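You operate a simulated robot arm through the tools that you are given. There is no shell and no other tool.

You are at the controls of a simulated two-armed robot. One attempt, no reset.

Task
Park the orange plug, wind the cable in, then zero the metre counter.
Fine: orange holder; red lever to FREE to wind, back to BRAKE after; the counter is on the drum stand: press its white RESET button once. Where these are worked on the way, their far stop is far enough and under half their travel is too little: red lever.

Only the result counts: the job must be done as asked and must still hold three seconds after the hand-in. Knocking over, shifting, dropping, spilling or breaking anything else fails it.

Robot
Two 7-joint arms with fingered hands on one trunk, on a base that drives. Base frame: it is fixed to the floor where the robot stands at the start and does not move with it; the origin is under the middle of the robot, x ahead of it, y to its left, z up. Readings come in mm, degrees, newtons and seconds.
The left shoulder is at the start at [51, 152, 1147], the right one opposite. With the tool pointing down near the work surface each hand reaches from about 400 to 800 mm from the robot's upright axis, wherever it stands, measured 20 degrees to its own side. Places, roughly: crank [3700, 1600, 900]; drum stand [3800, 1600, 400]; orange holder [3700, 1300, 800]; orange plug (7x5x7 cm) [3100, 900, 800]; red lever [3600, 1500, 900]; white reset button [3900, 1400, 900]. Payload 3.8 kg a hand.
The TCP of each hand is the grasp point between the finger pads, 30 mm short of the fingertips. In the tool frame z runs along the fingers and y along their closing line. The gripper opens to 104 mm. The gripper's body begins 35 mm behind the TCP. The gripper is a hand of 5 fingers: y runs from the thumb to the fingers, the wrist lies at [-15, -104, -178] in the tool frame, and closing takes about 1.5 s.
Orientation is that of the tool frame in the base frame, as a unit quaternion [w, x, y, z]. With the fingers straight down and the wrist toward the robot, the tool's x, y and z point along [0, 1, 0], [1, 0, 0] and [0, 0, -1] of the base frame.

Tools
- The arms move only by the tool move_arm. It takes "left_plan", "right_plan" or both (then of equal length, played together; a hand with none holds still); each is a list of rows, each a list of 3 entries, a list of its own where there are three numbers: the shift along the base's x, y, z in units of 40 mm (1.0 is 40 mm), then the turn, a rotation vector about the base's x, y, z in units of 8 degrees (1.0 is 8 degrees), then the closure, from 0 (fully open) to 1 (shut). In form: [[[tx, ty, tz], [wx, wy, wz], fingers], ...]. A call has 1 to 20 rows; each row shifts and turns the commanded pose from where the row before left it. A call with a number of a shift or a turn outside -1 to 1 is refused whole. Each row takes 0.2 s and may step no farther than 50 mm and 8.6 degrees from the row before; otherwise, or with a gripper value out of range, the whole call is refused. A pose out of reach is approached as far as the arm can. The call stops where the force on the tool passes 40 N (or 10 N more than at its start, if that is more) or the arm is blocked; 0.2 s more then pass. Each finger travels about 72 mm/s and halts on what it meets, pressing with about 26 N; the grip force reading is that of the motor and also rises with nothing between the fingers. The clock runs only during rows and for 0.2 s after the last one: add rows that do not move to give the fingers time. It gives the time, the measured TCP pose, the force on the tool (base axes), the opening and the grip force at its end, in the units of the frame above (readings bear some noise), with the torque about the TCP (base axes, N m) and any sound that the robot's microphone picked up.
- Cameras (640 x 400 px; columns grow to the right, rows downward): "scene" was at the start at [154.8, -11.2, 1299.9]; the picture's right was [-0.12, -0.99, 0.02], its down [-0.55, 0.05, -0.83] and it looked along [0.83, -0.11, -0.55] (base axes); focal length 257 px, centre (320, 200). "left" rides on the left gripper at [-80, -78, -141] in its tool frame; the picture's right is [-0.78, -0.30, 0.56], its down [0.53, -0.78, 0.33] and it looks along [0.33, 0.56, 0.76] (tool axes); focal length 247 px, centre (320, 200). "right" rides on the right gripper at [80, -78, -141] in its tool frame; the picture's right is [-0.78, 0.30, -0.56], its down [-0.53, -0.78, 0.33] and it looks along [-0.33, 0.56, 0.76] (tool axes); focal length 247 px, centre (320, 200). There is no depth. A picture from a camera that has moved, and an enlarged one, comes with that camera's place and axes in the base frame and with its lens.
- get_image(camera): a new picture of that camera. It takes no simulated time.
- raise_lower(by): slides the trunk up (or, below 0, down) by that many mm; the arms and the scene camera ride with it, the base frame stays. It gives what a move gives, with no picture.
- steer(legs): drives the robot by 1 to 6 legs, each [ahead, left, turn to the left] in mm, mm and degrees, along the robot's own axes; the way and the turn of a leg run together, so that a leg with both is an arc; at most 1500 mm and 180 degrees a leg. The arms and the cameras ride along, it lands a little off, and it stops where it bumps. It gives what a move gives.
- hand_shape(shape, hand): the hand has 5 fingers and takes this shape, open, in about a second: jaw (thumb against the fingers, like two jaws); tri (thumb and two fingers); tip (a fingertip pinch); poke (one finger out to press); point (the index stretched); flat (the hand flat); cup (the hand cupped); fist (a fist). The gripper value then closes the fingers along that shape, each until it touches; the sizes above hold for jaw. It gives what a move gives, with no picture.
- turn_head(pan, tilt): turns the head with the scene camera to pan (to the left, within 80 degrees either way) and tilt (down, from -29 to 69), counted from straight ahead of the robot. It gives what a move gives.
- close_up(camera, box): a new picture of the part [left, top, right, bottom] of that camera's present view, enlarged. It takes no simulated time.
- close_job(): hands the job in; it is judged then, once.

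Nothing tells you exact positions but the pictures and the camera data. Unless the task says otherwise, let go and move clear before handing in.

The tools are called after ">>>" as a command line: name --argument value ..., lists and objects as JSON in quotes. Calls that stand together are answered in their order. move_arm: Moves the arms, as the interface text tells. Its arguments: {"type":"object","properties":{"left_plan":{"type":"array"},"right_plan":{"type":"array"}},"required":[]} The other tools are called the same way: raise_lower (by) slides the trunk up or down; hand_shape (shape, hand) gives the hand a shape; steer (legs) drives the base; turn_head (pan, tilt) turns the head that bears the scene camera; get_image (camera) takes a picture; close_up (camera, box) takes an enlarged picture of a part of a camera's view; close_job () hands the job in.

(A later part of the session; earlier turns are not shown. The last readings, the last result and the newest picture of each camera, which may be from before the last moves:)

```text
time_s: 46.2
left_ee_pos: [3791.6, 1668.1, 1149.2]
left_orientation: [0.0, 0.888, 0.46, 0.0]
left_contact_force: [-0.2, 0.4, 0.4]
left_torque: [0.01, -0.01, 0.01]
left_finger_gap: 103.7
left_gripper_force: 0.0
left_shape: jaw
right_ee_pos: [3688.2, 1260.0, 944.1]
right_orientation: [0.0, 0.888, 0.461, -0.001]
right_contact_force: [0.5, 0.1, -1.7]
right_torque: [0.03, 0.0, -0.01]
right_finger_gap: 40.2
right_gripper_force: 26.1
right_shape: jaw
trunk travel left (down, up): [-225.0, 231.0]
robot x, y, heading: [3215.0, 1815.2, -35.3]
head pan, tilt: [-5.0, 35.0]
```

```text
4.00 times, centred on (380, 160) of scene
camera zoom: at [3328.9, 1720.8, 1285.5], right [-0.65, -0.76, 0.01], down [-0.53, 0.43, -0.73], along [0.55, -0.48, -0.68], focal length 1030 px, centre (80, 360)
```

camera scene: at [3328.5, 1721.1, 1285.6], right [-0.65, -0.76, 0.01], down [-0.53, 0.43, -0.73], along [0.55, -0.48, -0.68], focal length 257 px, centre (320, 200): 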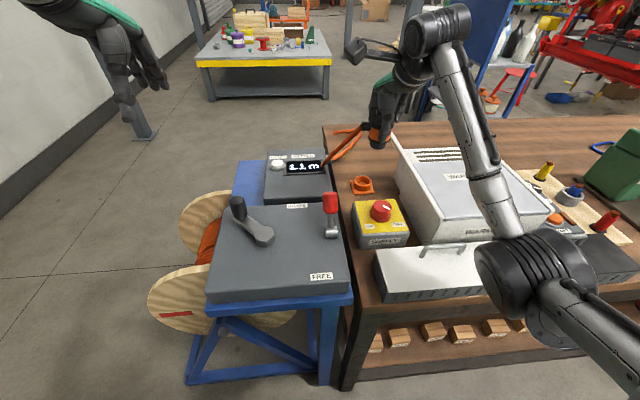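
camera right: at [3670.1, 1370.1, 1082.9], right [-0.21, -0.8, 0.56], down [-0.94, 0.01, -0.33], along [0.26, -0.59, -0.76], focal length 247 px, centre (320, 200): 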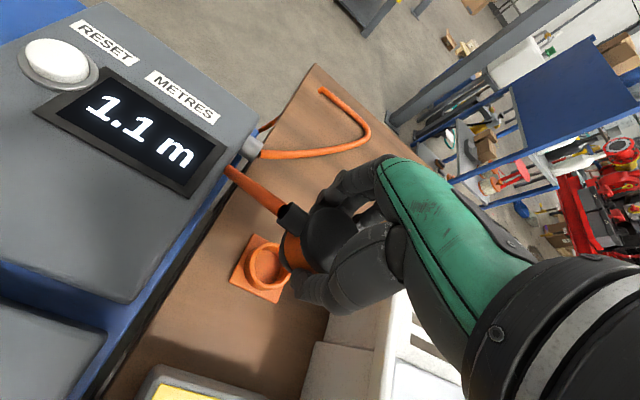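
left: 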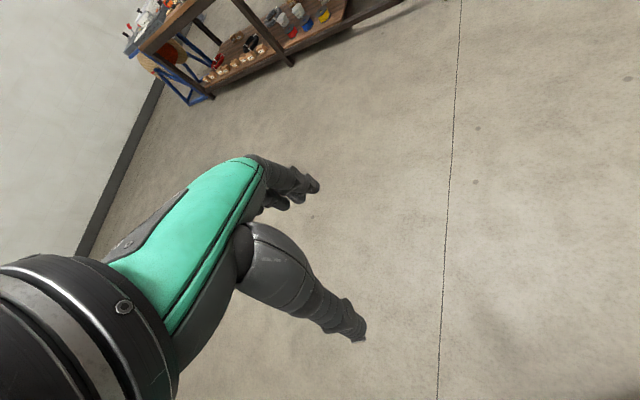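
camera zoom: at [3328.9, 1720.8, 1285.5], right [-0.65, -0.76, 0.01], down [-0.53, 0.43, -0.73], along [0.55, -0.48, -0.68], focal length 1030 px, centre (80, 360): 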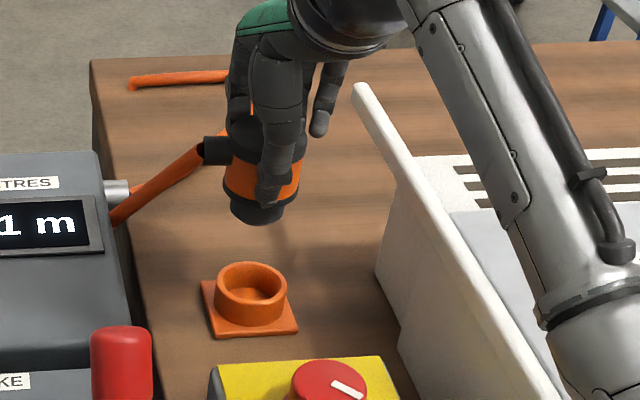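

>>> close_up --camera "right" --box '[220, 200, 380, 320]'

>>> close_up --camera "scene" --box '[360, 130, 408, 200]'

```text
3.33 times, centred on (300, 260) of right
camera zoom: at [3670.1, 1370.1, 1082.9], right [-0.21, -0.8, 0.56], down [-0.94, 0.01, -0.33], along [0.26, -0.59, -0.76], focal length 823 px, centre (387, 0)
```

zoom: 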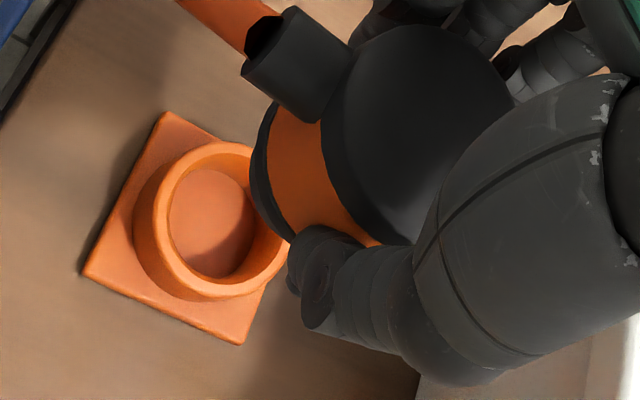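

```text
5.71 times, centred on (384, 165) of scene
camera zoom: at [3328.9, 1720.8, 1285.5], right [-0.65, -0.76, 0.01], down [-0.53, 0.43, -0.73], along [0.55, -0.48, -0.68], focal length 1471 px, centre (-46, 400)
```

zoom: 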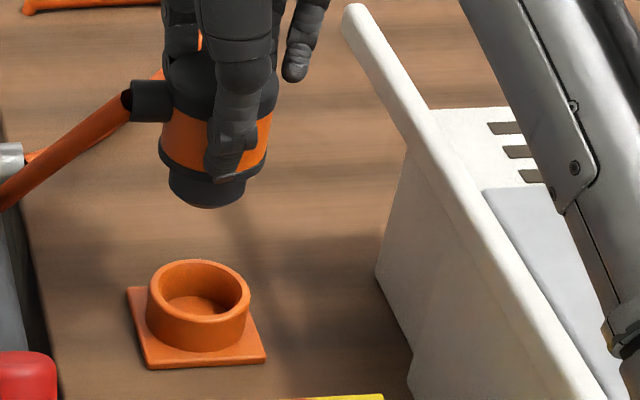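

Alignment is within a few millimetres. I apply a small correction and go down until the prong end is just above the ring, then check again.

>>> move_arm --right_plan '[[[-0.04, -0.06, -0.55], [0, 0, 0], 1], [[0, 0, -0.55], [0, 0, 0], 1], [[0, 0, 0], [0, 0, 0], 1]]'

>>> close_up --camera "right" --box '[220, 190, 380, 290]'

>>> close_up --camera "scene" --box '[336, 140, 416, 190]'

```text
time_s: 47.0
left_ee_pos: [3790.2, 1669.2, 1149.9]
left_orientation: [0.001, 0.888, 0.46, 0.0]
left_contact_force: [-0.2, 0.0, -0.4]
left_torque: [0.0, -0.01, 0.01]
left_finger_gap: 103.4
left_gripper_force: 0.1
left_shape: jaw
right_ee_pos: [3684.9, 1257.2, 898.1]
right_orientation: [0.0, 0.888, 0.46, 0.0]
right_contact_force: [0.6, -0.4, -1.7]
right_torque: [0.01, 0.01, 0.02]
right_finger_gap: 40.6
right_gripper_force: 25.3
right_shape: jaw
trunk travel left (down, up): [-225.0, 231.0]
robot x, y, heading: [3211.6, 1813.5, -35.2]
head pan, tilt: [-5.0, 35.0]
```

```text
4.00 times, centred on (300, 240) of right
camera zoom: at [3666.5, 1368.1, 1039.3], right [-0.21, -0.8, 0.56], down [-0.94, 0.01, -0.33], along [0.26, -0.59, -0.76], focal length 988 px, centre (400, 40)
```

zoom: 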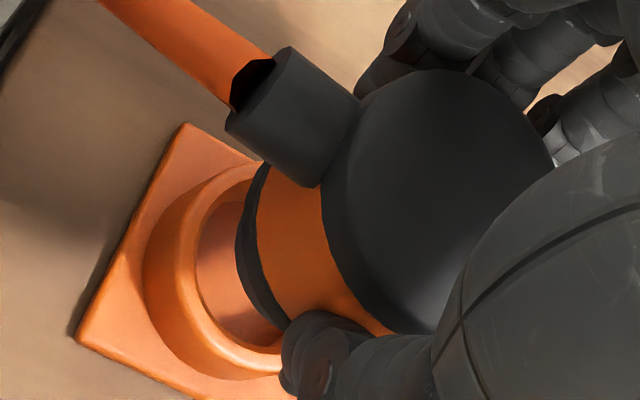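

```text
8.00 times, centred on (376, 165) of scene
camera zoom: at [3329.0, 1720.8, 1285.4], right [-0.65, -0.76, 0.01], down [-0.53, 0.43, -0.73], along [0.55, -0.48, -0.68], focal length 2059 px, centre (-128, 480)
```

zoom: 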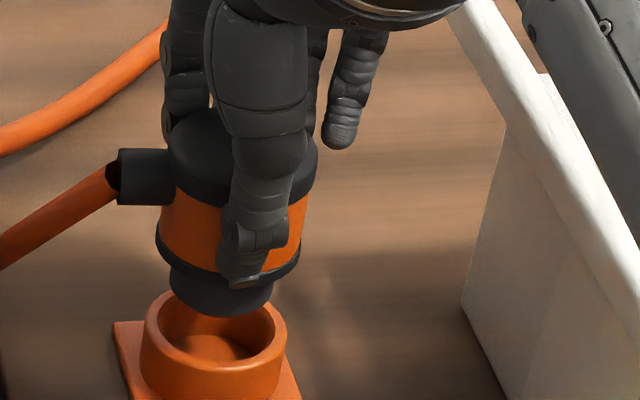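

The prong end is right above the ring opening with matching centres. I lower it gently in small steps, watching the force.

>>> move_arm --right_plan '[[[0, 0, -0.2], [0, 0, 0], 1], [[0, 0, -0.2], [0, 0, 0], 1], [[0, 0, -0.15], [0, 0, 0], 1], [[0, 0, 0], [0, 0, 0], 1]]'

>>> close_up --camera "scene" --box '[336, 150, 416, 200]'

>>> close_up --camera "right" --box '[220, 190, 380, 290]'

```text
time_s: 48.0
left_ee_pos: [3790.8, 1669.5, 1149.5]
left_orientation: [0.0, 0.888, 0.46, 0.0]
left_contact_force: [-0.5, -0.4, 0.2]
left_torque: [-0.01, 0.0, 0.0]
left_finger_gap: 103.6
left_gripper_force: 0.1
left_shape: jaw
right_ee_pos: [3683.4, 1256.6, 879.6]
right_orientation: [0.001, 0.888, 0.46, 0.001]
right_contact_force: [3.9, -3.0, 7.0]
right_torque: [-0.04, -0.13, -0.02]
right_finger_gap: 41.6
right_gripper_force: 26.0
right_shape: jaw
trunk travel left (down, up): [-225.0, 231.0]
robot x, y, heading: [3211.2, 1815.0, -35.2]
head pan, tilt: [-5.0, 35.0]
```

```text
8.00 times, centred on (376, 175) of scene
camera zoom: at [3329.0, 1721.1, 1285.6], right [-0.64, -0.76, 0.01], down [-0.53, 0.43, -0.73], along [0.55, -0.48, -0.68], focal length 2059 px, centre (-128, 400)
```

zoom: 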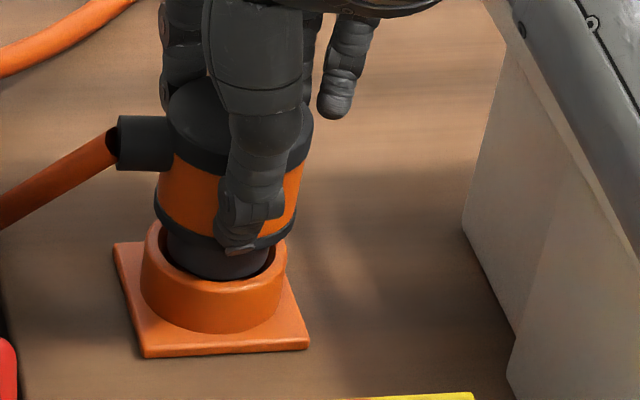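

```text
4.00 times, centred on (300, 240) of right
camera zoom: at [3664.3, 1368.0, 1019.1], right [-0.21, -0.8, 0.56], down [-0.94, 0.01, -0.34], along [0.26, -0.6, -0.76], focal length 988 px, centre (400, 40)
```

zoom: 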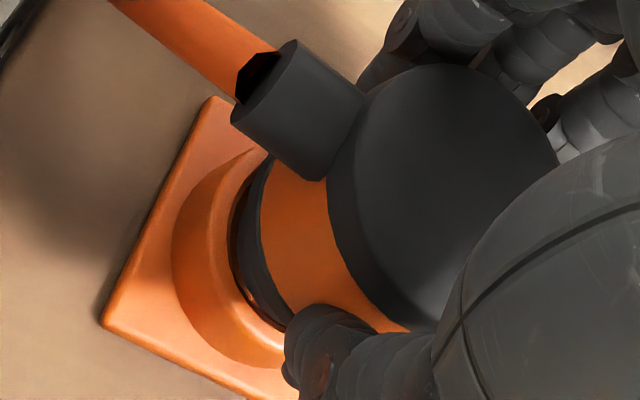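

The prong has entered the ring mouth with a light sideways force away from me, so it rubs on the near rim. I shift 2 mm away from me and go on down in small steps.

>>> move_arm --right_plan '[[[0.045, -0.03, 0], [0, 0, 0], 1], [[0, 0, -0.1], [0, 0, 0], 1], [[0, 0, -0.1], [0, 0, 0], 1], [[0, 0, 0], [0, 0, 0], 1]]'

>>> close_up --camera "scene" --box '[336, 150, 416, 200]'

```text
time_s: 49.0
left_ee_pos: [3790.9, 1669.0, 1150.5]
left_orientation: [-0.001, 0.888, 0.46, -0.001]
left_contact_force: [-0.4, 0.1, -0.6]
left_torque: [0.01, 0.01, -0.01]
left_finger_gap: 103.8
left_gripper_force: 0.0
left_shape: jaw
right_ee_pos: [3684.0, 1254.9, 869.2]
right_orientation: [0.0, 0.888, 0.46, -0.001]
right_contact_force: [0.1, 0.4, -1.1]
right_torque: [0.02, -0.03, 0.06]
right_finger_gap: 41.4
right_gripper_force: 25.8
right_shape: jaw
trunk travel left (down, up): [-225.0, 231.0]
robot x, y, heading: [3208.4, 1812.5, -35.0]
head pan, tilt: [-5.0, 35.0]
```

```text
8.00 times, centred on (376, 175) of scene
camera zoom: at [3329.1, 1720.8, 1285.4], right [-0.65, -0.76, 0.01], down [-0.53, 0.43, -0.73], along [0.55, -0.48, -0.68], focal length 2059 px, centre (-128, 400)
```

zoom: 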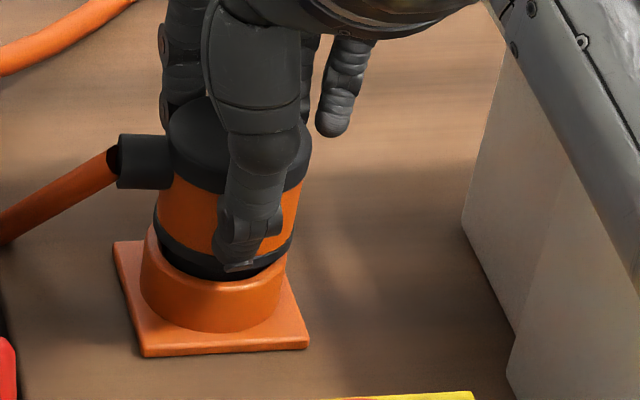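

The force dropped to zero and the prong is inside the ring. I continue down until it seats.

>>> move_arm --right_plan '[[[0, 0, -0.1], [0, 0, 0], 1], [[0, 0, -0.1], [0, 0, 0], 1], [[0, 0, 0], [0, 0, 0], 1]]'

>>> close_up --camera "scene" --box '[336, 150, 416, 200]'

>>> close_up --camera "right" --box '[220, 190, 380, 290]'

```text
time_s: 49.8
left_ee_pos: [3790.6, 1669.2, 1149.8]
left_orientation: [0.0, 0.888, 0.46, 0.0]
left_contact_force: [0.2, 0.6, 0.2]
left_torque: [-0.03, -0.01, 0.0]
left_finger_gap: 103.6
left_gripper_force: 0.1
left_shape: jaw
right_ee_pos: [3684.2, 1256.3, 862.6]
right_orientation: [0.0, 0.888, 0.46, 0.0]
right_contact_force: [0.8, 0.2, 3.5]
right_torque: [-0.07, -0.13, 0.02]
right_finger_gap: 41.2
right_gripper_force: 26.9
right_shape: jaw
trunk travel left (down, up): [-225.0, 231.0]
robot x, y, heading: [3212.8, 1813.4, -35.1]
head pan, tilt: [-5.0, 35.0]
```

```text
8.00 times, centred on (376, 175) of scene
camera zoom: at [3328.7, 1721.3, 1285.5], right [-0.65, -0.76, 0.01], down [-0.53, 0.43, -0.73], along [0.55, -0.48, -0.68], focal length 2059 px, centre (-128, 400)
```

zoom: 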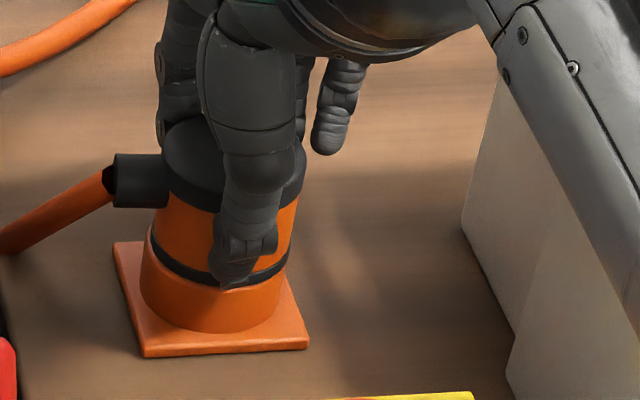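

```text
4.00 times, centred on (300, 240) of right
camera zoom: at [3665.4, 1366.0, 1002.6], right [-0.21, -0.8, 0.56], down [-0.94, 0.01, -0.33], along [0.26, -0.59, -0.76], focal length 988 px, centre (400, 40)
```

zoom: 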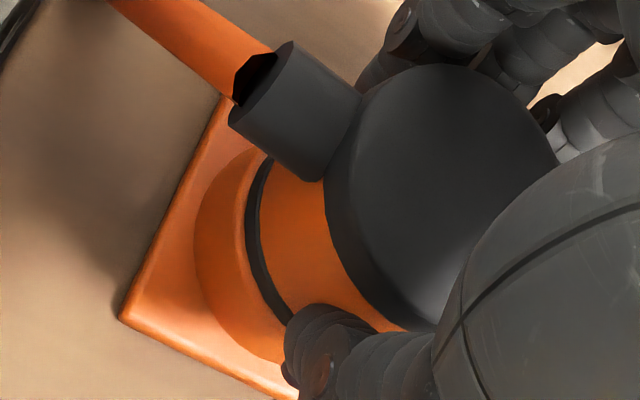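

The collar is at the ring's top with a 3.5 N upward force; one more small push to seat it fully.

>>> move_arm --right_plan '[[[0, 0, -0.08], [0, 0, 0], 1], [[0, 0, -0.06], [0, 0, 0], 1], [[0, 0, 0], [0, 0, 0], 1]]'

>>> close_up --camera "scene" --box '[336, 150, 416, 200]'

```text
time_s: 50.6
left_ee_pos: [3790.0, 1672.3, 1152.0]
left_orientation: [0.0, 0.888, 0.461, 0.0]
left_contact_force: [-1.2, 0.4, 0.4]
left_torque: [-0.02, 0.03, 0.01]
left_finger_gap: 103.5
left_gripper_force: 0.0
left_shape: jaw
right_ee_pos: [3684.2, 1256.0, 861.0]
right_orientation: [0.004, 0.888, 0.461, 0.002]
right_contact_force: [2.7, -2.1, 21.7]
right_torque: [-0.2, -0.16, -0.02]
right_finger_gap: 41.9
right_gripper_force: 25.7
right_shape: jaw
trunk travel left (down, up): [-225.0, 231.0]
robot x, y, heading: [3209.5, 1813.0, -35.0]
head pan, tilt: [-5.0, 35.0]
```

```text
8.00 times, centred on (376, 175) of scene
camera zoom: at [3327.1, 1723.1, 1286.1], right [-0.65, -0.76, 0.01], down [-0.53, 0.43, -0.73], along [0.55, -0.48, -0.68], focal length 2059 px, centre (-128, 400)
```

zoom: 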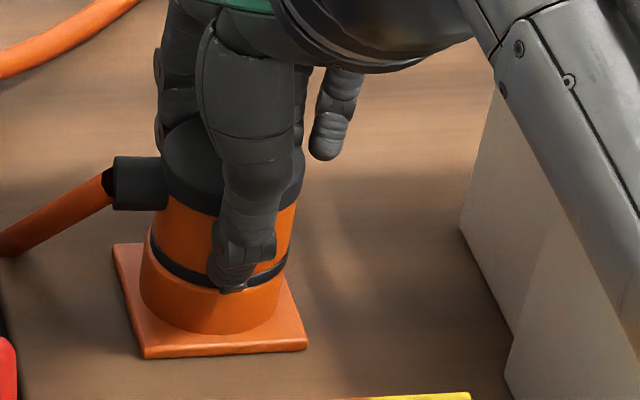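

Seated (22 N at the stop). I ease off the push and open the hand.

>>> move_arm --right_plan '[[[0, 0, 0.08], [0, 0, 0], 1], [[0, 0, 0], [0, 0, 0], 0.6], [[0, 0, 0], [0, 0, 0], 0.4], [[0, 0, 0], [0, 0, 0], 0.2], [[0, 0, 0], [0, 0, 0], 0], [[0, 0, 0], [0, 0, 0], 0], [[0, 0, 0], [0, 0, 0], 0], [[0, 0, 0], [0, 0, 0], 0], [[0, 0, 0], [0, 0, 0], 0]]'

>>> close_up --camera "scene" --box '[336, 150, 416, 200]'

>>> get_image --camera "right"

```text
time_s: 52.6
left_ee_pos: [3791.2, 1668.7, 1150.5]
left_orientation: [-0.001, 0.888, 0.46, 0.0]
left_contact_force: [-0.2, -0.7, 0.0]
left_torque: [0.01, 0.04, -0.05]
left_finger_gap: 103.5
left_gripper_force: 0.1
left_shape: jaw
right_ee_pos: [3683.7, 1255.3, 860.2]
right_orientation: [0.001, 0.887, 0.461, 0.0]
right_contact_force: [0.0, 0.8, -0.7]
right_torque: [0.0, -0.02, -0.01]
right_finger_gap: 103.7
right_gripper_force: 0.2
right_shape: jaw
trunk travel left (down, up): [-225.0, 231.0]
robot x, y, heading: [3210.9, 1812.7, -35.0]
head pan, tilt: [-5.0, 35.0]
```

```text
8.00 times, centred on (376, 175) of scene
camera zoom: at [3329.0, 1720.8, 1285.4], right [-0.65, -0.76, 0.01], down [-0.53, 0.43, -0.73], along [0.55, -0.48, -0.68], focal length 2059 px, centre (-128, 400)
```

zoom: 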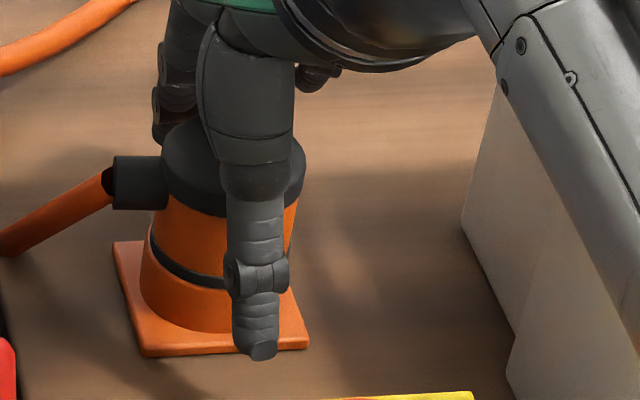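

```text
taken
camera right: at [3665.1, 1365.3, 999.1], right [-0.21, -0.8, 0.56], down [-0.94, 0.01, -0.33], along [0.26, -0.59, -0.76], focal length 247 px, centre (320, 200)
```

right: 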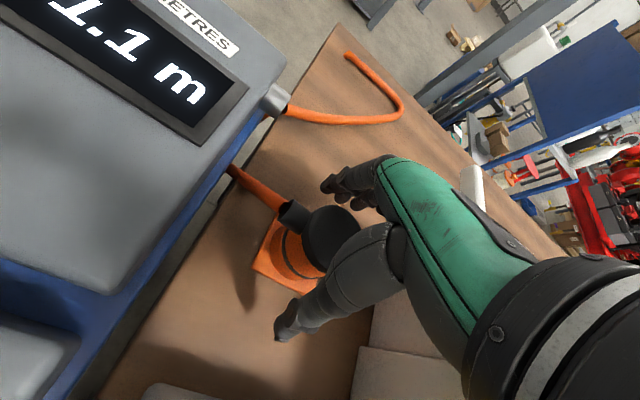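

The plug stays upright in the holder and the hand is open. I lift the right hand straight up.

>>> move_arm --right_plan '[[[0, 0, 0.5], [0, 0, 0], 0], [[0, 0, 1], [0, 0, 0], 0], [[0, 0, 1], [0, 0, 0], 0], [[0, 0, 1], [0, 0, 0], 0], [[0, 0, 1], [0, 0, 0], 0], [[0, 0, 1], [0, 0, 0], 0], [[0, 0, 0], [0, 0, 0], 0]]'

>>> close_up --camera "scene" --box '[320, 125, 440, 200]'

>>> get_image --camera "right"

```text
time_s: 54.2
left_ee_pos: [3790.5, 1667.9, 1149.9]
left_orientation: [-0.002, 0.888, 0.46, -0.001]
left_contact_force: [-0.3, 0.1, 0.0]
left_torque: [-0.03, 0.0, -0.02]
left_finger_gap: 103.5
left_gripper_force: 0.1
left_shape: jaw
right_ee_pos: [3685.5, 1255.2, 1079.8]
right_orientation: [0.0, 0.888, 0.46, 0.0]
right_contact_force: [-1.2, 0.2, 1.5]
right_torque: [-0.02, 0.0, 0.0]
right_finger_gap: 103.7
right_gripper_force: 0.1
right_shape: jaw
trunk travel left (down, up): [-225.0, 231.0]
robot x, y, heading: [3213.7, 1812.5, -35.2]
head pan, tilt: [-5.0, 35.0]
```

```text
5.33 times, centred on (380, 162) of scene
camera zoom: at [3329.1, 1720.5, 1285.3], right [-0.65, -0.76, 0.01], down [-0.53, 0.43, -0.73], along [0.55, -0.48, -0.68], focal length 1373 px, centre (0, 400)
```

zoom: 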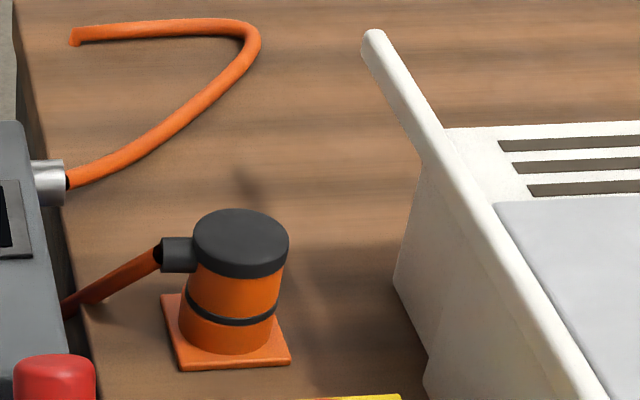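

```text
taken
camera right: at [3666.8, 1365.3, 1220.5], right [-0.21, -0.81, 0.56], down [-0.94, 0.01, -0.33], along [0.26, -0.59, -0.76], focal length 247 px, centre (320, 200)
```

right: 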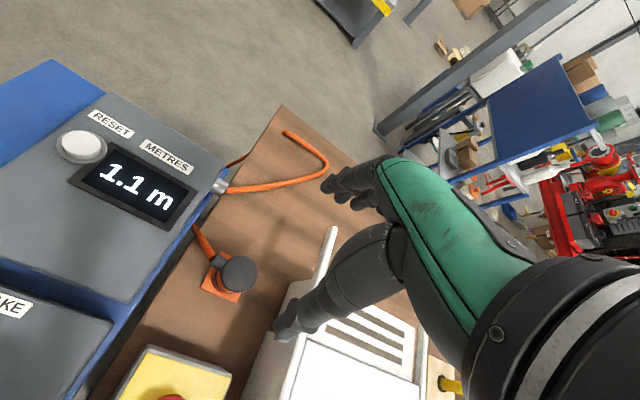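

The plug is parked properly. Next is the red lever: I bring the half-open right hand above its knob, so the fingers sit behind it and the thumb in front.

>>> move_arm --right_plan '[[[-0.36, 0.833, 0], [0, 0, 0], 0.1], [[-0.36, 0.833, 0], [0, 0, 0], 0.2], [[-0.36, 0.833, 0], [0, 0, 0], 0.3], [[-0.36, 0.833, 0], [0, 0, 0], 0.4], [[-0.36, 0.833, 0], [0, 0, 0], 0.4], [[-0.36, 0.833, 0], [0, 0, 0], 0.4], [[0, 0, -0.7], [0, 0, 0], 0.4], [[0, 0, 0], [0, 0, 0], 0.4]]'

>>> get_image --camera "right"

>>> get_image --camera "scene"

```text
time_s: 56.0
left_ee_pos: [3790.2, 1668.8, 1150.3]
left_orientation: [0.0, 0.888, 0.46, 0.001]
left_contact_force: [0.7, -1.1, 0.4]
left_torque: [0.0, -0.01, 0.01]
left_finger_gap: 103.6
left_gripper_force: 0.1
left_shape: jaw
right_ee_pos: [3597.4, 1455.3, 1051.9]
right_orientation: [0.0, 0.888, 0.46, 0.0]
right_contact_force: [-0.2, -0.4, 1.2]
right_torque: [-0.01, 0.01, -0.02]
right_finger_gap: 62.6
right_gripper_force: 0.0
right_shape: jaw
trunk travel left (down, up): [-225.0, 231.0]
robot x, y, heading: [3211.1, 1815.1, -35.6]
head pan, tilt: [-5.0, 35.0]
```

```text
taken
camera right: at [3579.2, 1566.0, 1190.8], right [-0.21, -0.8, 0.56], down [-0.94, 0.01, -0.33], along [0.26, -0.59, -0.76], focal length 247 px, centre (320, 200)
```

right: 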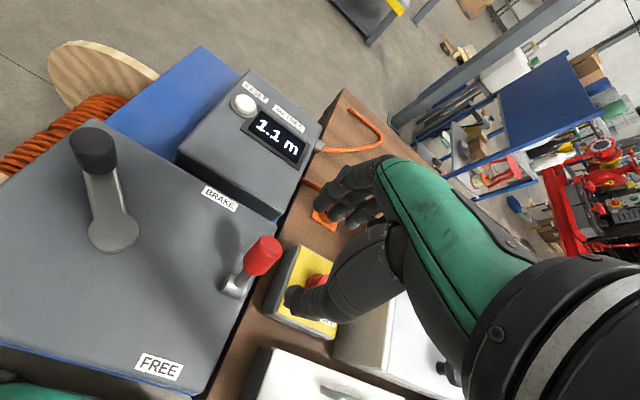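

```text
taken
camera scene: at [3328.7, 1720.6, 1285.4], right [-0.65, -0.76, 0.01], down [-0.53, 0.43, -0.73], along [0.55, -0.48, -0.68], focal length 257 px, centre (320, 200)
```

scene: 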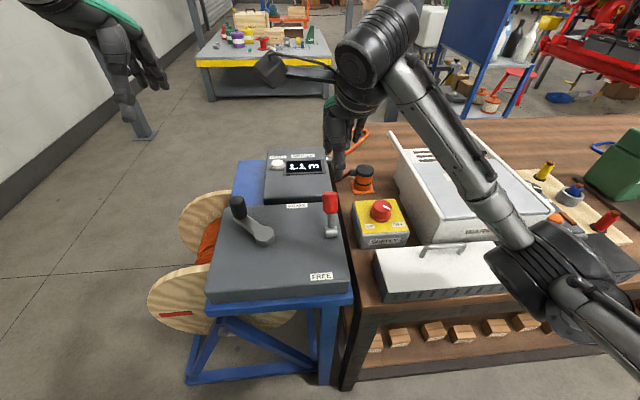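

>>> close_up --camera "right" --box '[180, 200, 340, 300]'

>>> close_up --camera "scene" --box '[280, 170, 360, 245]'

```text
4.00 times, centred on (260, 250) of right
camera zoom: at [3579.2, 1566.0, 1190.8], right [-0.21, -0.8, 0.56], down [-0.94, 0.01, -0.33], along [0.26, -0.59, -0.76], focal length 988 px, centre (560, 0)
```

zoom: 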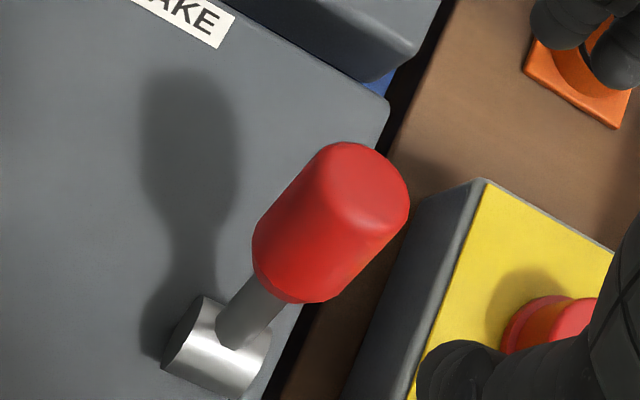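

```text
5.33 times, centred on (320, 208) of scene
camera zoom: at [3328.7, 1720.6, 1285.4], right [-0.65, -0.76, 0.01], down [-0.53, 0.43, -0.73], along [0.55, -0.48, -0.68], focal length 1373 px, centre (320, 160)
```

zoom: 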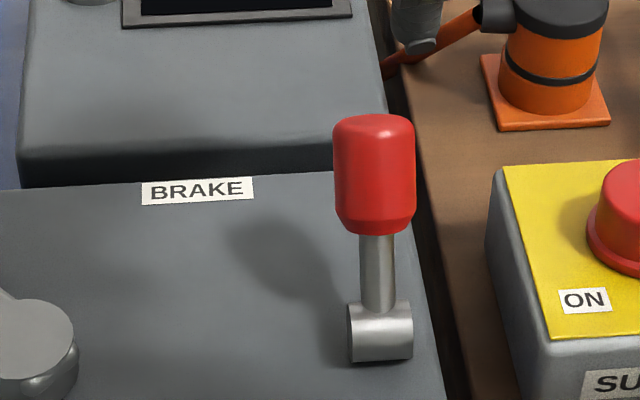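

The knob centre is at about (3608, 1450, 915) leaning 30° away from me. I widen the hand slightly, align and lower it around the knob.

>>> move_arm --right_plan '[[[0.25, -0.15, 0], [0, 0, 0], 0.2], [[0, 0, 0], [0, 0, 0], 0.2], [[0, 0, -0.95], [0, 0, 0], 0.2], [[0, 0, -0.95], [0, 0, 0], 0.2], [[0, 0, -0.95], [0, 0, 0], 0.2], [[0, 0, 0], [0, 0, 0], 0.2]]'

>>> close_up --camera "scene" --box '[260, 130, 420, 250]'

>>> get_image --camera "right"

```text
time_s: 57.4
left_ee_pos: [3790.6, 1669.5, 1151.0]
left_orientation: [0.0, 0.888, 0.46, -0.001]
left_contact_force: [0.2, -1.4, -0.2]
left_torque: [0.03, 0.01, -0.01]
left_finger_gap: 103.7
left_gripper_force: 0.0
left_shape: jaw
right_ee_pos: [3609.4, 1449.0, 937.2]
right_orientation: [0.001, 0.888, 0.461, 0.0]
right_contact_force: [-0.4, -0.5, 0.7]
right_torque: [0.02, 0.03, 0.01]
right_finger_gap: 83.2
right_gripper_force: 0.1
right_shape: jaw
trunk travel left (down, up): [-225.0, 231.0]
robot x, y, heading: [3207.5, 1815.2, -35.3]
head pan, tilt: [-5.0, 35.0]
```

```text
3.33 times, centred on (340, 190) of scene
camera zoom: at [3329.0, 1720.9, 1285.5], right [-0.65, -0.76, 0.01], down [-0.53, 0.43, -0.73], along [0.55, -0.48, -0.68], focal length 858 px, centre (253, 233)
```

zoom: 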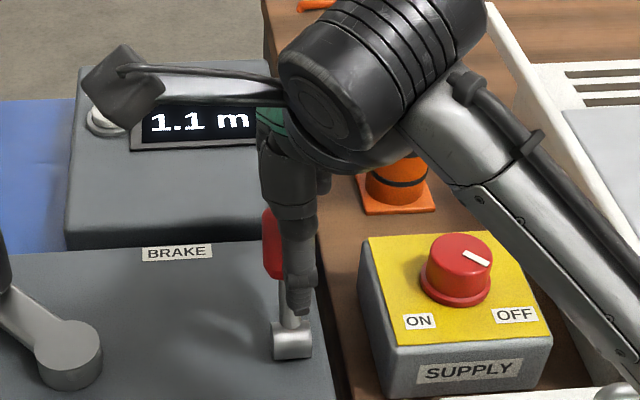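

```text
taken
camera right: at [3591.1, 1559.3, 1077.0], right [-0.21, -0.8, 0.56], down [-0.94, 0.01, -0.33], along [0.26, -0.59, -0.76], focal length 247 px, centre (320, 200)
```

right: 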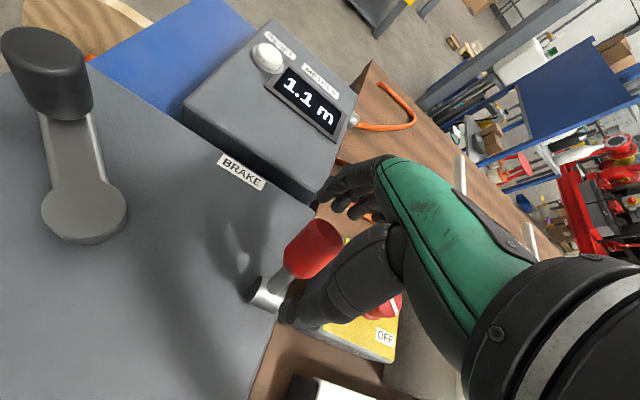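

The knob is caged between thumb and fingers. I close a bit to take out slack, then pull toward me in steps to FREE.

>>> move_arm --right_plan '[[[0, 0, 0], [0, 0, 0], 0.45], [[0, 0, 0], [0, 0, 0], 0.45], [[-0.328, 0.23, 0], [0, 0, 0], 0.45], [[-0.328, 0.23, 0], [0, 0, 0], 0.45], [[-0.328, 0.23, 0], [0, 0, 0], 0.45], [[0, 0, 0], [0, 0, 0], 0.45]]'

>>> get_image --camera "right"

>>> close_up --camera "scene" --box '[260, 150, 420, 250]'

```text
time_s: 58.8
left_ee_pos: [3790.4, 1669.1, 1150.3]
left_orientation: [0.0, 0.888, 0.46, -0.001]
left_contact_force: [0.0, 0.0, 0.0]
left_torque: [-0.01, -0.03, -0.01]
left_finger_gap: 103.7
left_gripper_force: 0.1
left_shape: jaw
right_ee_pos: [3568.0, 1474.6, 937.2]
right_orientation: [-0.001, 0.888, 0.46, 0.0]
right_contact_force: [0.1, -0.7, 0.4]
right_torque: [-0.02, -0.06, 0.01]
right_finger_gap: 58.1
right_gripper_force: 0.0
right_shape: jaw
trunk travel left (down, up): [-225.0, 231.0]
robot x, y, heading: [3213.5, 1813.2, -35.2]
head pan, tilt: [-5.0, 35.0]
```

```text
taken
camera right: at [3549.6, 1585.3, 1076.2], right [-0.2, -0.81, 0.56], down [-0.94, 0.01, -0.33], along [0.26, -0.59, -0.76], focal length 247 px, centre (320, 200)
```

right: 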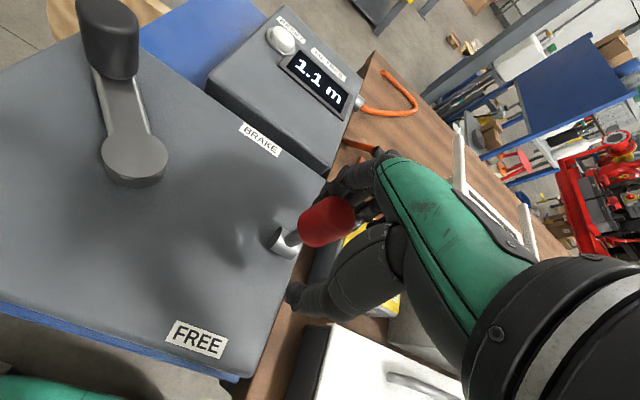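

```text
4.00 times, centred on (340, 200) of scene
camera zoom: at [3329.3, 1720.8, 1285.4], right [-0.65, -0.76, 0.01], down [-0.53, 0.43, -0.73], along [0.55, -0.48, -0.68], focal length 1030 px, centre (240, 200)
```

zoom: 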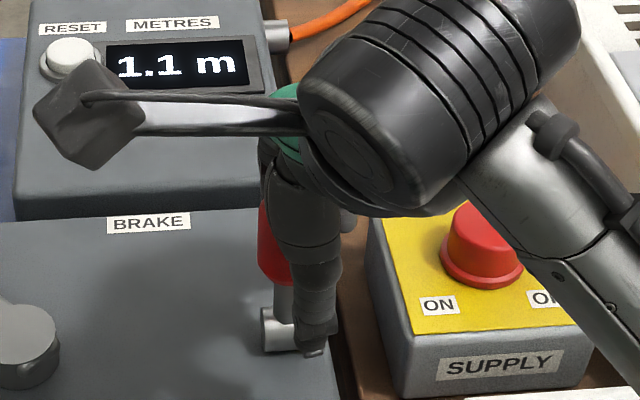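

The lever follows and is near upright with little force. I keep pulling toward FREE.

>>> move_arm --right_plan '[[[-0.328, 0.23, 0], [0, 0, 0], 0.45], [[-0.328, 0.23, 0], [0, 0, 0], 0.45], [[-0.25, 0.175, 0], [0, 0, 0], 0.45], [[0, 0, 0], [0, 0, 0], 0.45]]'

>>> get_image --camera "right"

>>> close_up --camera "scene" --box '[260, 150, 420, 250]'

```text
time_s: 59.8
left_ee_pos: [3791.8, 1669.2, 1149.1]
left_orientation: [-0.002, 0.888, 0.46, 0.0]
left_contact_force: [0.2, 0.4, -0.2]
left_torque: [-0.01, -0.02, -0.02]
left_finger_gap: 103.5
left_gripper_force: 0.0
left_shape: jaw
right_ee_pos: [3533.1, 1499.1, 936.0]
right_orientation: [0.0, 0.888, 0.459, -0.001]
right_contact_force: [9.1, -7.7, 2.4]
right_torque: [-0.3, -0.29, -0.06]
right_finger_gap: 64.3
right_gripper_force: 0.0
right_shape: jaw
trunk travel left (down, up): [-225.0, 231.0]
robot x, y, heading: [3214.0, 1812.4, -34.9]
head pan, tilt: [-5.0, 35.0]
```

```text
taken
camera right: at [3514.7, 1609.2, 1077.1], right [-0.21, -0.8, 0.56], down [-0.94, 0.01, -0.33], along [0.26, -0.59, -0.76], focal length 247 px, centre (320, 200)
```

right: 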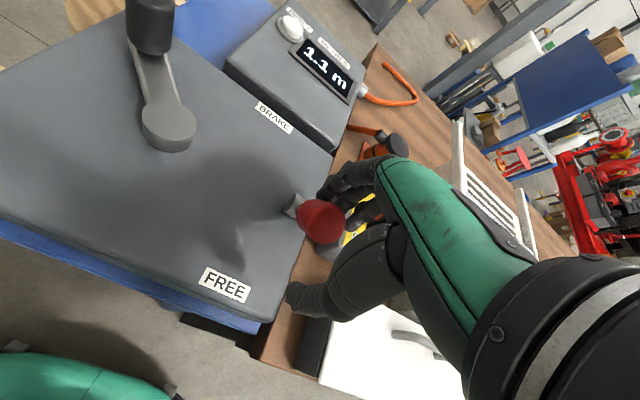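

```text
4.00 times, centred on (340, 200) of scene
camera zoom: at [3330.3, 1719.7, 1285.3], right [-0.65, -0.76, 0.01], down [-0.53, 0.43, -0.73], along [0.55, -0.48, -0.68], focal length 1030 px, centre (240, 200)
```

zoom: 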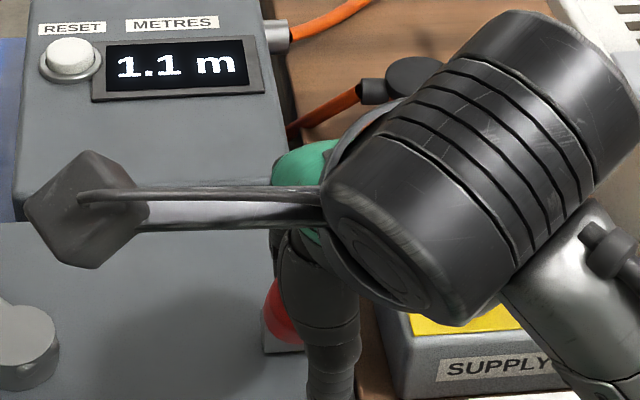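

Force has risen to 12 N, suggesting the lever reached its stop. I pull a bit more to be sure, then check its angle.

>>> move_arm --right_plan '[[[-0.16, 0.115, 0], [0, 0, 0], 0.45], [[-0.12, 0.086, 0], [0, 0, 0], 0.45], [[0, 0, 0], [0, 0, 0], 0.45]]'

>>> get_image --camera "right"

```text
time_s: 60.6
left_ee_pos: [3792.8, 1667.2, 1148.3]
left_orientation: [-0.002, 0.888, 0.461, 0.0]
left_contact_force: [0.1, -0.3, -0.8]
left_torque: [0.0, 0.03, 0.01]
left_finger_gap: 104.0
left_gripper_force: 0.1
left_shape: jaw
right_ee_pos: [3522.1, 1505.1, 936.3]
right_orientation: [-0.001, 0.889, 0.459, 0.0]
right_contact_force: [17.8, -16.7, 4.4]
right_torque: [-0.49, -0.55, -0.16]
right_finger_gap: 70.5
right_gripper_force: 0.0
right_shape: jaw
trunk travel left (down, up): [-225.0, 231.0]
robot x, y, heading: [3212.7, 1812.7, -35.1]
head pan, tilt: [-5.0, 35.0]
```

```text
taken
camera right: at [3504.1, 1615.9, 1076.6], right [-0.21, -0.81, 0.56], down [-0.94, 0.01, -0.33], along [0.26, -0.59, -0.76], focal length 247 px, centre (320, 200)
```

right: 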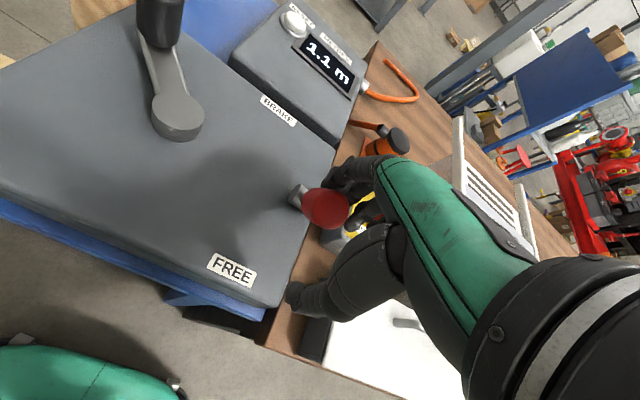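

The force rises without further motion (24 N), so the lever is at its FREE stop. I relax, re-centre around the knob, open and lift away.

>>> move_arm --right_plan '[[[0.3, -0.21, 0], [0, 0, 0], 0.2], [[0, 0, 0], [0, 0, 0], 0], [[0, 0, 0], [0, 0, 0], 0], [[0, 0, 0.8], [0, 0, 0], 0], [[0, 0, 0.9], [0, 0, 0], 0], [[0, 0, 1], [0, 0, 0], 0], [[0, 0, 1], [0, 0, 0], 0], [[0, 0, 0], [0, 0, 0], 0]]'

>>> get_image --camera "right"

>>> get_image --camera "scene"

```text
time_s: 62.4
left_ee_pos: [3790.5, 1670.0, 1149.7]
left_orientation: [-0.001, 0.888, 0.46, 0.0]
left_contact_force: [0.2, -0.2, 0.7]
left_torque: [-0.01, -0.01, 0.01]
left_finger_gap: 103.7
left_gripper_force: 0.1
left_shape: jaw
right_ee_pos: [3530.2, 1503.7, 1087.4]
right_orientation: [-0.001, 0.888, 0.46, 0.0]
right_contact_force: [0.4, 0.3, -0.3]
right_torque: [0.02, 0.02, -0.01]
right_finger_gap: 104.1
right_gripper_force: 0.1
right_shape: jaw
trunk travel left (down, up): [-225.0, 231.0]
robot x, y, heading: [3212.6, 1812.5, -35.1]
head pan, tilt: [-5.0, 35.0]
```

```text
taken
camera right: at [3512.3, 1614.0, 1227.5], right [-0.21, -0.81, 0.56], down [-0.94, 0.01, -0.33], along [0.26, -0.59, -0.76], focal length 247 px, centre (320, 200)
```

right: 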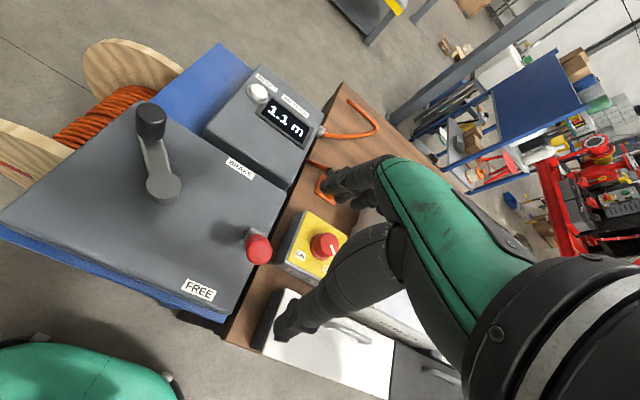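

```text
taken
camera scene: at [3328.9, 1720.4, 1285.3], right [-0.65, -0.76, 0.01], down [-0.53, 0.43, -0.73], along [0.55, -0.48, -0.68], focal length 257 px, centre (320, 200)
```

scene: 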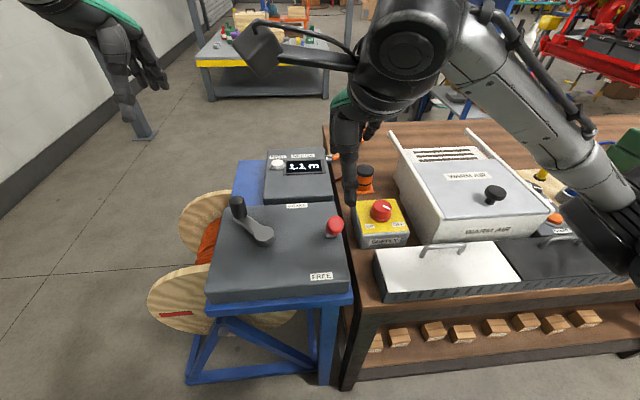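

>>> close_up --camera "scene" --box '[280, 180, 420, 260]'

>>> close_up --camera "right" --box '[120, 90, 360, 310]'

```text
4.57 times, centred on (350, 220) of scene
camera zoom: at [3328.9, 1720.4, 1285.3], right [-0.65, -0.76, 0.01], down [-0.53, 0.43, -0.73], along [0.55, -0.48, -0.68], focal length 1177 px, centre (183, 109)
```

zoom: 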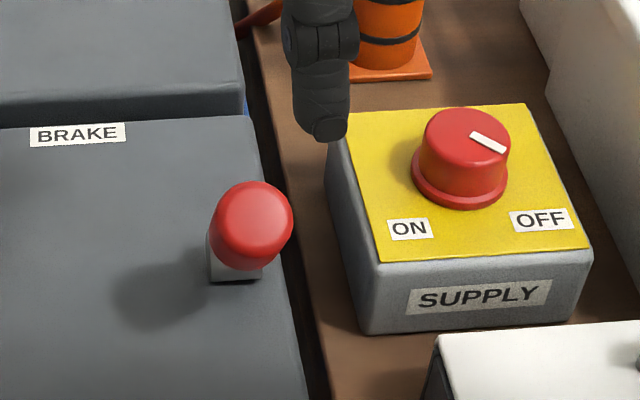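

```text
1.82 times, centred on (240, 200) of right
camera zoom: at [3512.3, 1614.0, 1227.5], right [-0.21, -0.81, 0.56], down [-0.94, 0.01, -0.33], along [0.26, -0.59, -0.76], focal length 449 px, centre (466, 200)
```

zoom: 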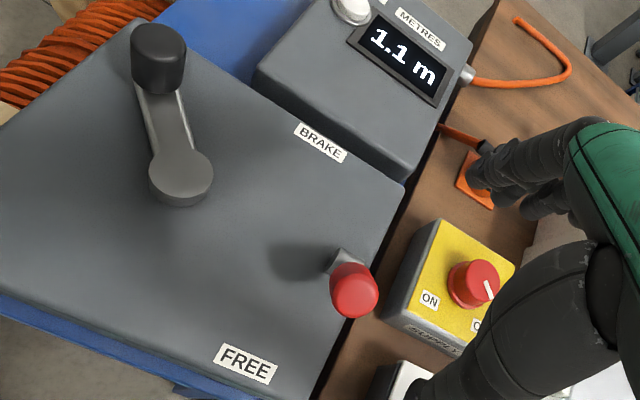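

The lever stands at FREE (leaning ~28° toward me, mirror of before). Now the crank: I move the right hand out of the way and bring the left hand above the black knob at about (3721, 1601).

>>> move_arm --right_plan '[[[-0.694, -0.511, 0.25], [0, 0, 0], 0], [[-0.694, -0.511, 0.25], [0, 0, 0], 0], [[-0.694, -0.511, 0.25], [0, 0, 0], 0], [[-0.694, -0.511, 0.25], [0, 0, 0], 0], [[-0.694, -0.511, 0.25], [0, 0, 0], 0], [[-0.694, -0.511, 0.25], [0, 0, 0], 0], [[0, 0, 0], [0, 0, 0], 0]]' --left_plan '[[[0, 0, 0], [0, 0, 0], 0], [[0, 0, 0], [0, 0, 0], 0], [[-0.58, -0.575, 0], [0, 0, 0], 0], [[-0.58, -0.575, 0], [0, 0, 0], 0], [[-0.58, -0.575, 0], [0, 0, 0], 0], [[0, 0, -1], [0, 0, 0], 0], [[0, 0, -1], [0, 0, 0], 0]]'

>>> get_image --camera "left"

>>> get_image --camera "scene"

```text
time_s: 64.0
left_ee_pos: [3723.3, 1603.3, 1068.8]
left_orientation: [-0.001, 0.887, 0.461, -0.001]
left_contact_force: [-0.2, 0.2, -0.5]
left_torque: [-0.05, 0.02, 0.0]
left_finger_gap: 103.6
left_gripper_force: 0.1
left_shape: jaw
right_ee_pos: [3365.5, 1378.0, 1145.3]
right_orientation: [-0.001, 0.888, 0.46, -0.001]
right_contact_force: [0.3, -0.2, 0.3]
right_torque: [0.02, 0.02, 0.02]
right_finger_gap: 103.8
right_gripper_force: 0.1
right_shape: jaw
trunk travel left (down, up): [-225.0, 231.0]
robot x, y, heading: [3211.7, 1812.1, -35.2]
head pan, tilt: [-5.0, 35.0]
```

```text
taken
camera left: at [3614.2, 1581.9, 1210.9], right [-0.69, -0.46, -0.56], down [-0.33, 0.88, -0.33], along [0.65, -0.05, -0.76], focal length 247 px, centre (320, 200)
```

left: 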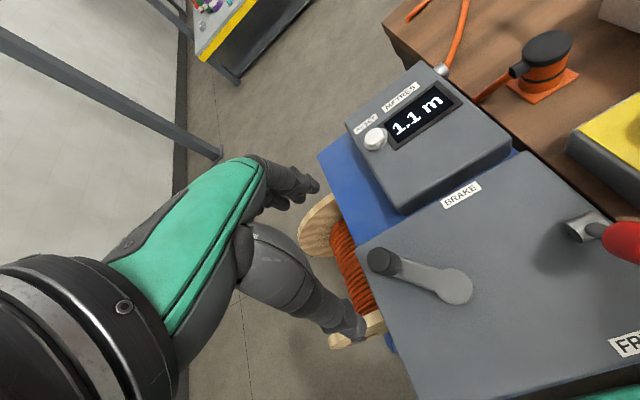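

```text
taken
camera scene: at [3330.1, 1721.0, 1285.3], right [-0.65, -0.76, 0.01], down [-0.53, 0.43, -0.73], along [0.55, -0.48, -0.68], focal length 257 px, centre (320, 200)
```

scene: 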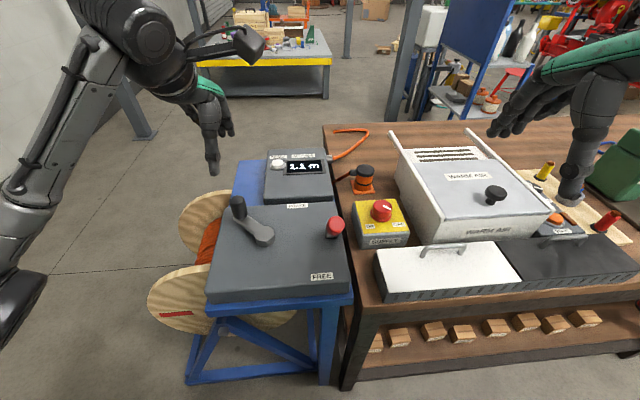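

The left hand is centred over the crank knob (predicted and seen pixel agree). I lower it around the knob.

>>> move_arm --left_plan '[[[0, 0, -0.94], [0, 0, 0], 0], [[0, 0, -0.94], [0, 0, 0], 0], [[0, 0, -0.94], [0, 0, 0], 0], [[0, 0, -0.94], [0, 0, 0], 0], [[0, 0, 0], [0, 0, 0], 0]]'

>>> get_image --camera "left"

>>> close_up --camera "scene" --box '[190, 150, 350, 250]'

```text
time_s: 65.2
left_ee_pos: [3719.3, 1600.6, 916.0]
left_orientation: [0.0, 0.888, 0.46, 0.0]
left_contact_force: [0.7, -0.4, 0.4]
left_torque: [-0.01, -0.02, -0.02]
left_finger_gap: 103.8
left_gripper_force: 0.1
left_shape: jaw
right_ee_pos: [3364.1, 1378.1, 1145.7]
right_orientation: [0.0, 0.888, 0.459, 0.0]
right_contact_force: [-0.8, 0.0, 0.0]
right_torque: [0.02, 0.0, -0.03]
right_finger_gap: 103.9
right_gripper_force: 0.1
right_shape: jaw
trunk travel left (down, up): [-225.0, 231.0]
robot x, y, heading: [3210.7, 1812.6, -35.3]
head pan, tilt: [-5.0, 35.0]
```

```text
taken
camera left: at [3609.2, 1579.5, 1057.5], right [-0.69, -0.46, -0.56], down [-0.33, 0.89, -0.33], along [0.65, -0.05, -0.76], focal length 247 px, centre (320, 200)
```

left: 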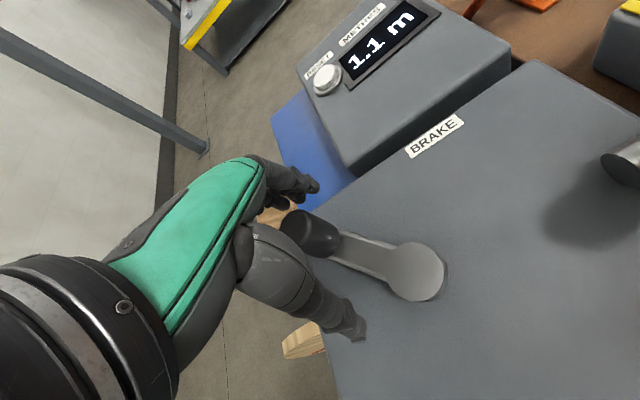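

```text
4.00 times, centred on (270, 200) of scene
camera zoom: at [3328.7, 1720.8, 1285.5], right [-0.65, -0.76, 0.01], down [-0.53, 0.43, -0.73], along [0.55, -0.48, -0.68], focal length 1030 px, centre (520, 200)
```

zoom: 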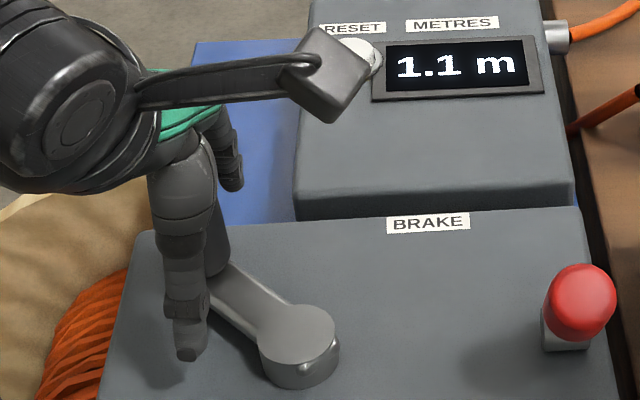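

The knob is between thumb and fingers. I close the left hand on it.

>>> move_arm --left_plan '[[[0, 0, 0], [0, 0, 0], 1], [[0, 0, 0], [0, 0, 0], 1], [[0, 0, 0], [0, 0, 0], 1], [[0, 0, 0], [0, 0, 0], 1], [[0, 0, 0], [0, 0, 0], 1], [[0, 0, 0], [0, 0, 0], 1], [[0, 0, 0], [0, 0, 0], 1], [[0, 0, 0], [0, 0, 0], 1]]'

>>> get_image --camera "left"

```text
time_s: 67.0
left_ee_pos: [3717.2, 1600.5, 915.4]
left_orientation: [-0.001, 0.888, 0.46, -0.001]
left_contact_force: [-3.8, -0.7, -4.3]
left_torque: [0.02, 0.13, -0.02]
left_finger_gap: 22.5
left_gripper_force: 25.7
left_shape: jaw
right_ee_pos: [3365.2, 1378.5, 1145.8]
right_orientation: [0.0, 0.888, 0.46, 0.0]
right_contact_force: [1.1, 0.0, -0.5]
right_torque: [0.02, -0.02, 0.01]
right_finger_gap: 103.7
right_gripper_force: 0.1
right_shape: jaw
trunk travel left (down, up): [-225.0, 231.0]
robot x, y, heading: [3208.4, 1818.2, -35.2]
head pan, tilt: [-5.0, 35.0]
```

```text
taken
camera left: at [3608.9, 1579.2, 1057.6], right [-0.69, -0.46, -0.56], down [-0.33, 0.89, -0.33], along [0.65, -0.05, -0.76], focal length 247 px, centre (320, 200)
```

left: 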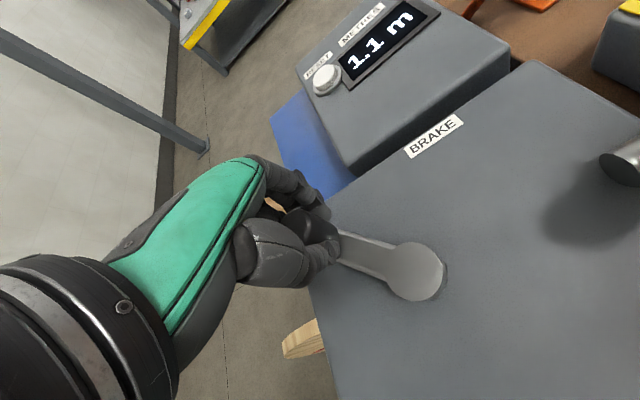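

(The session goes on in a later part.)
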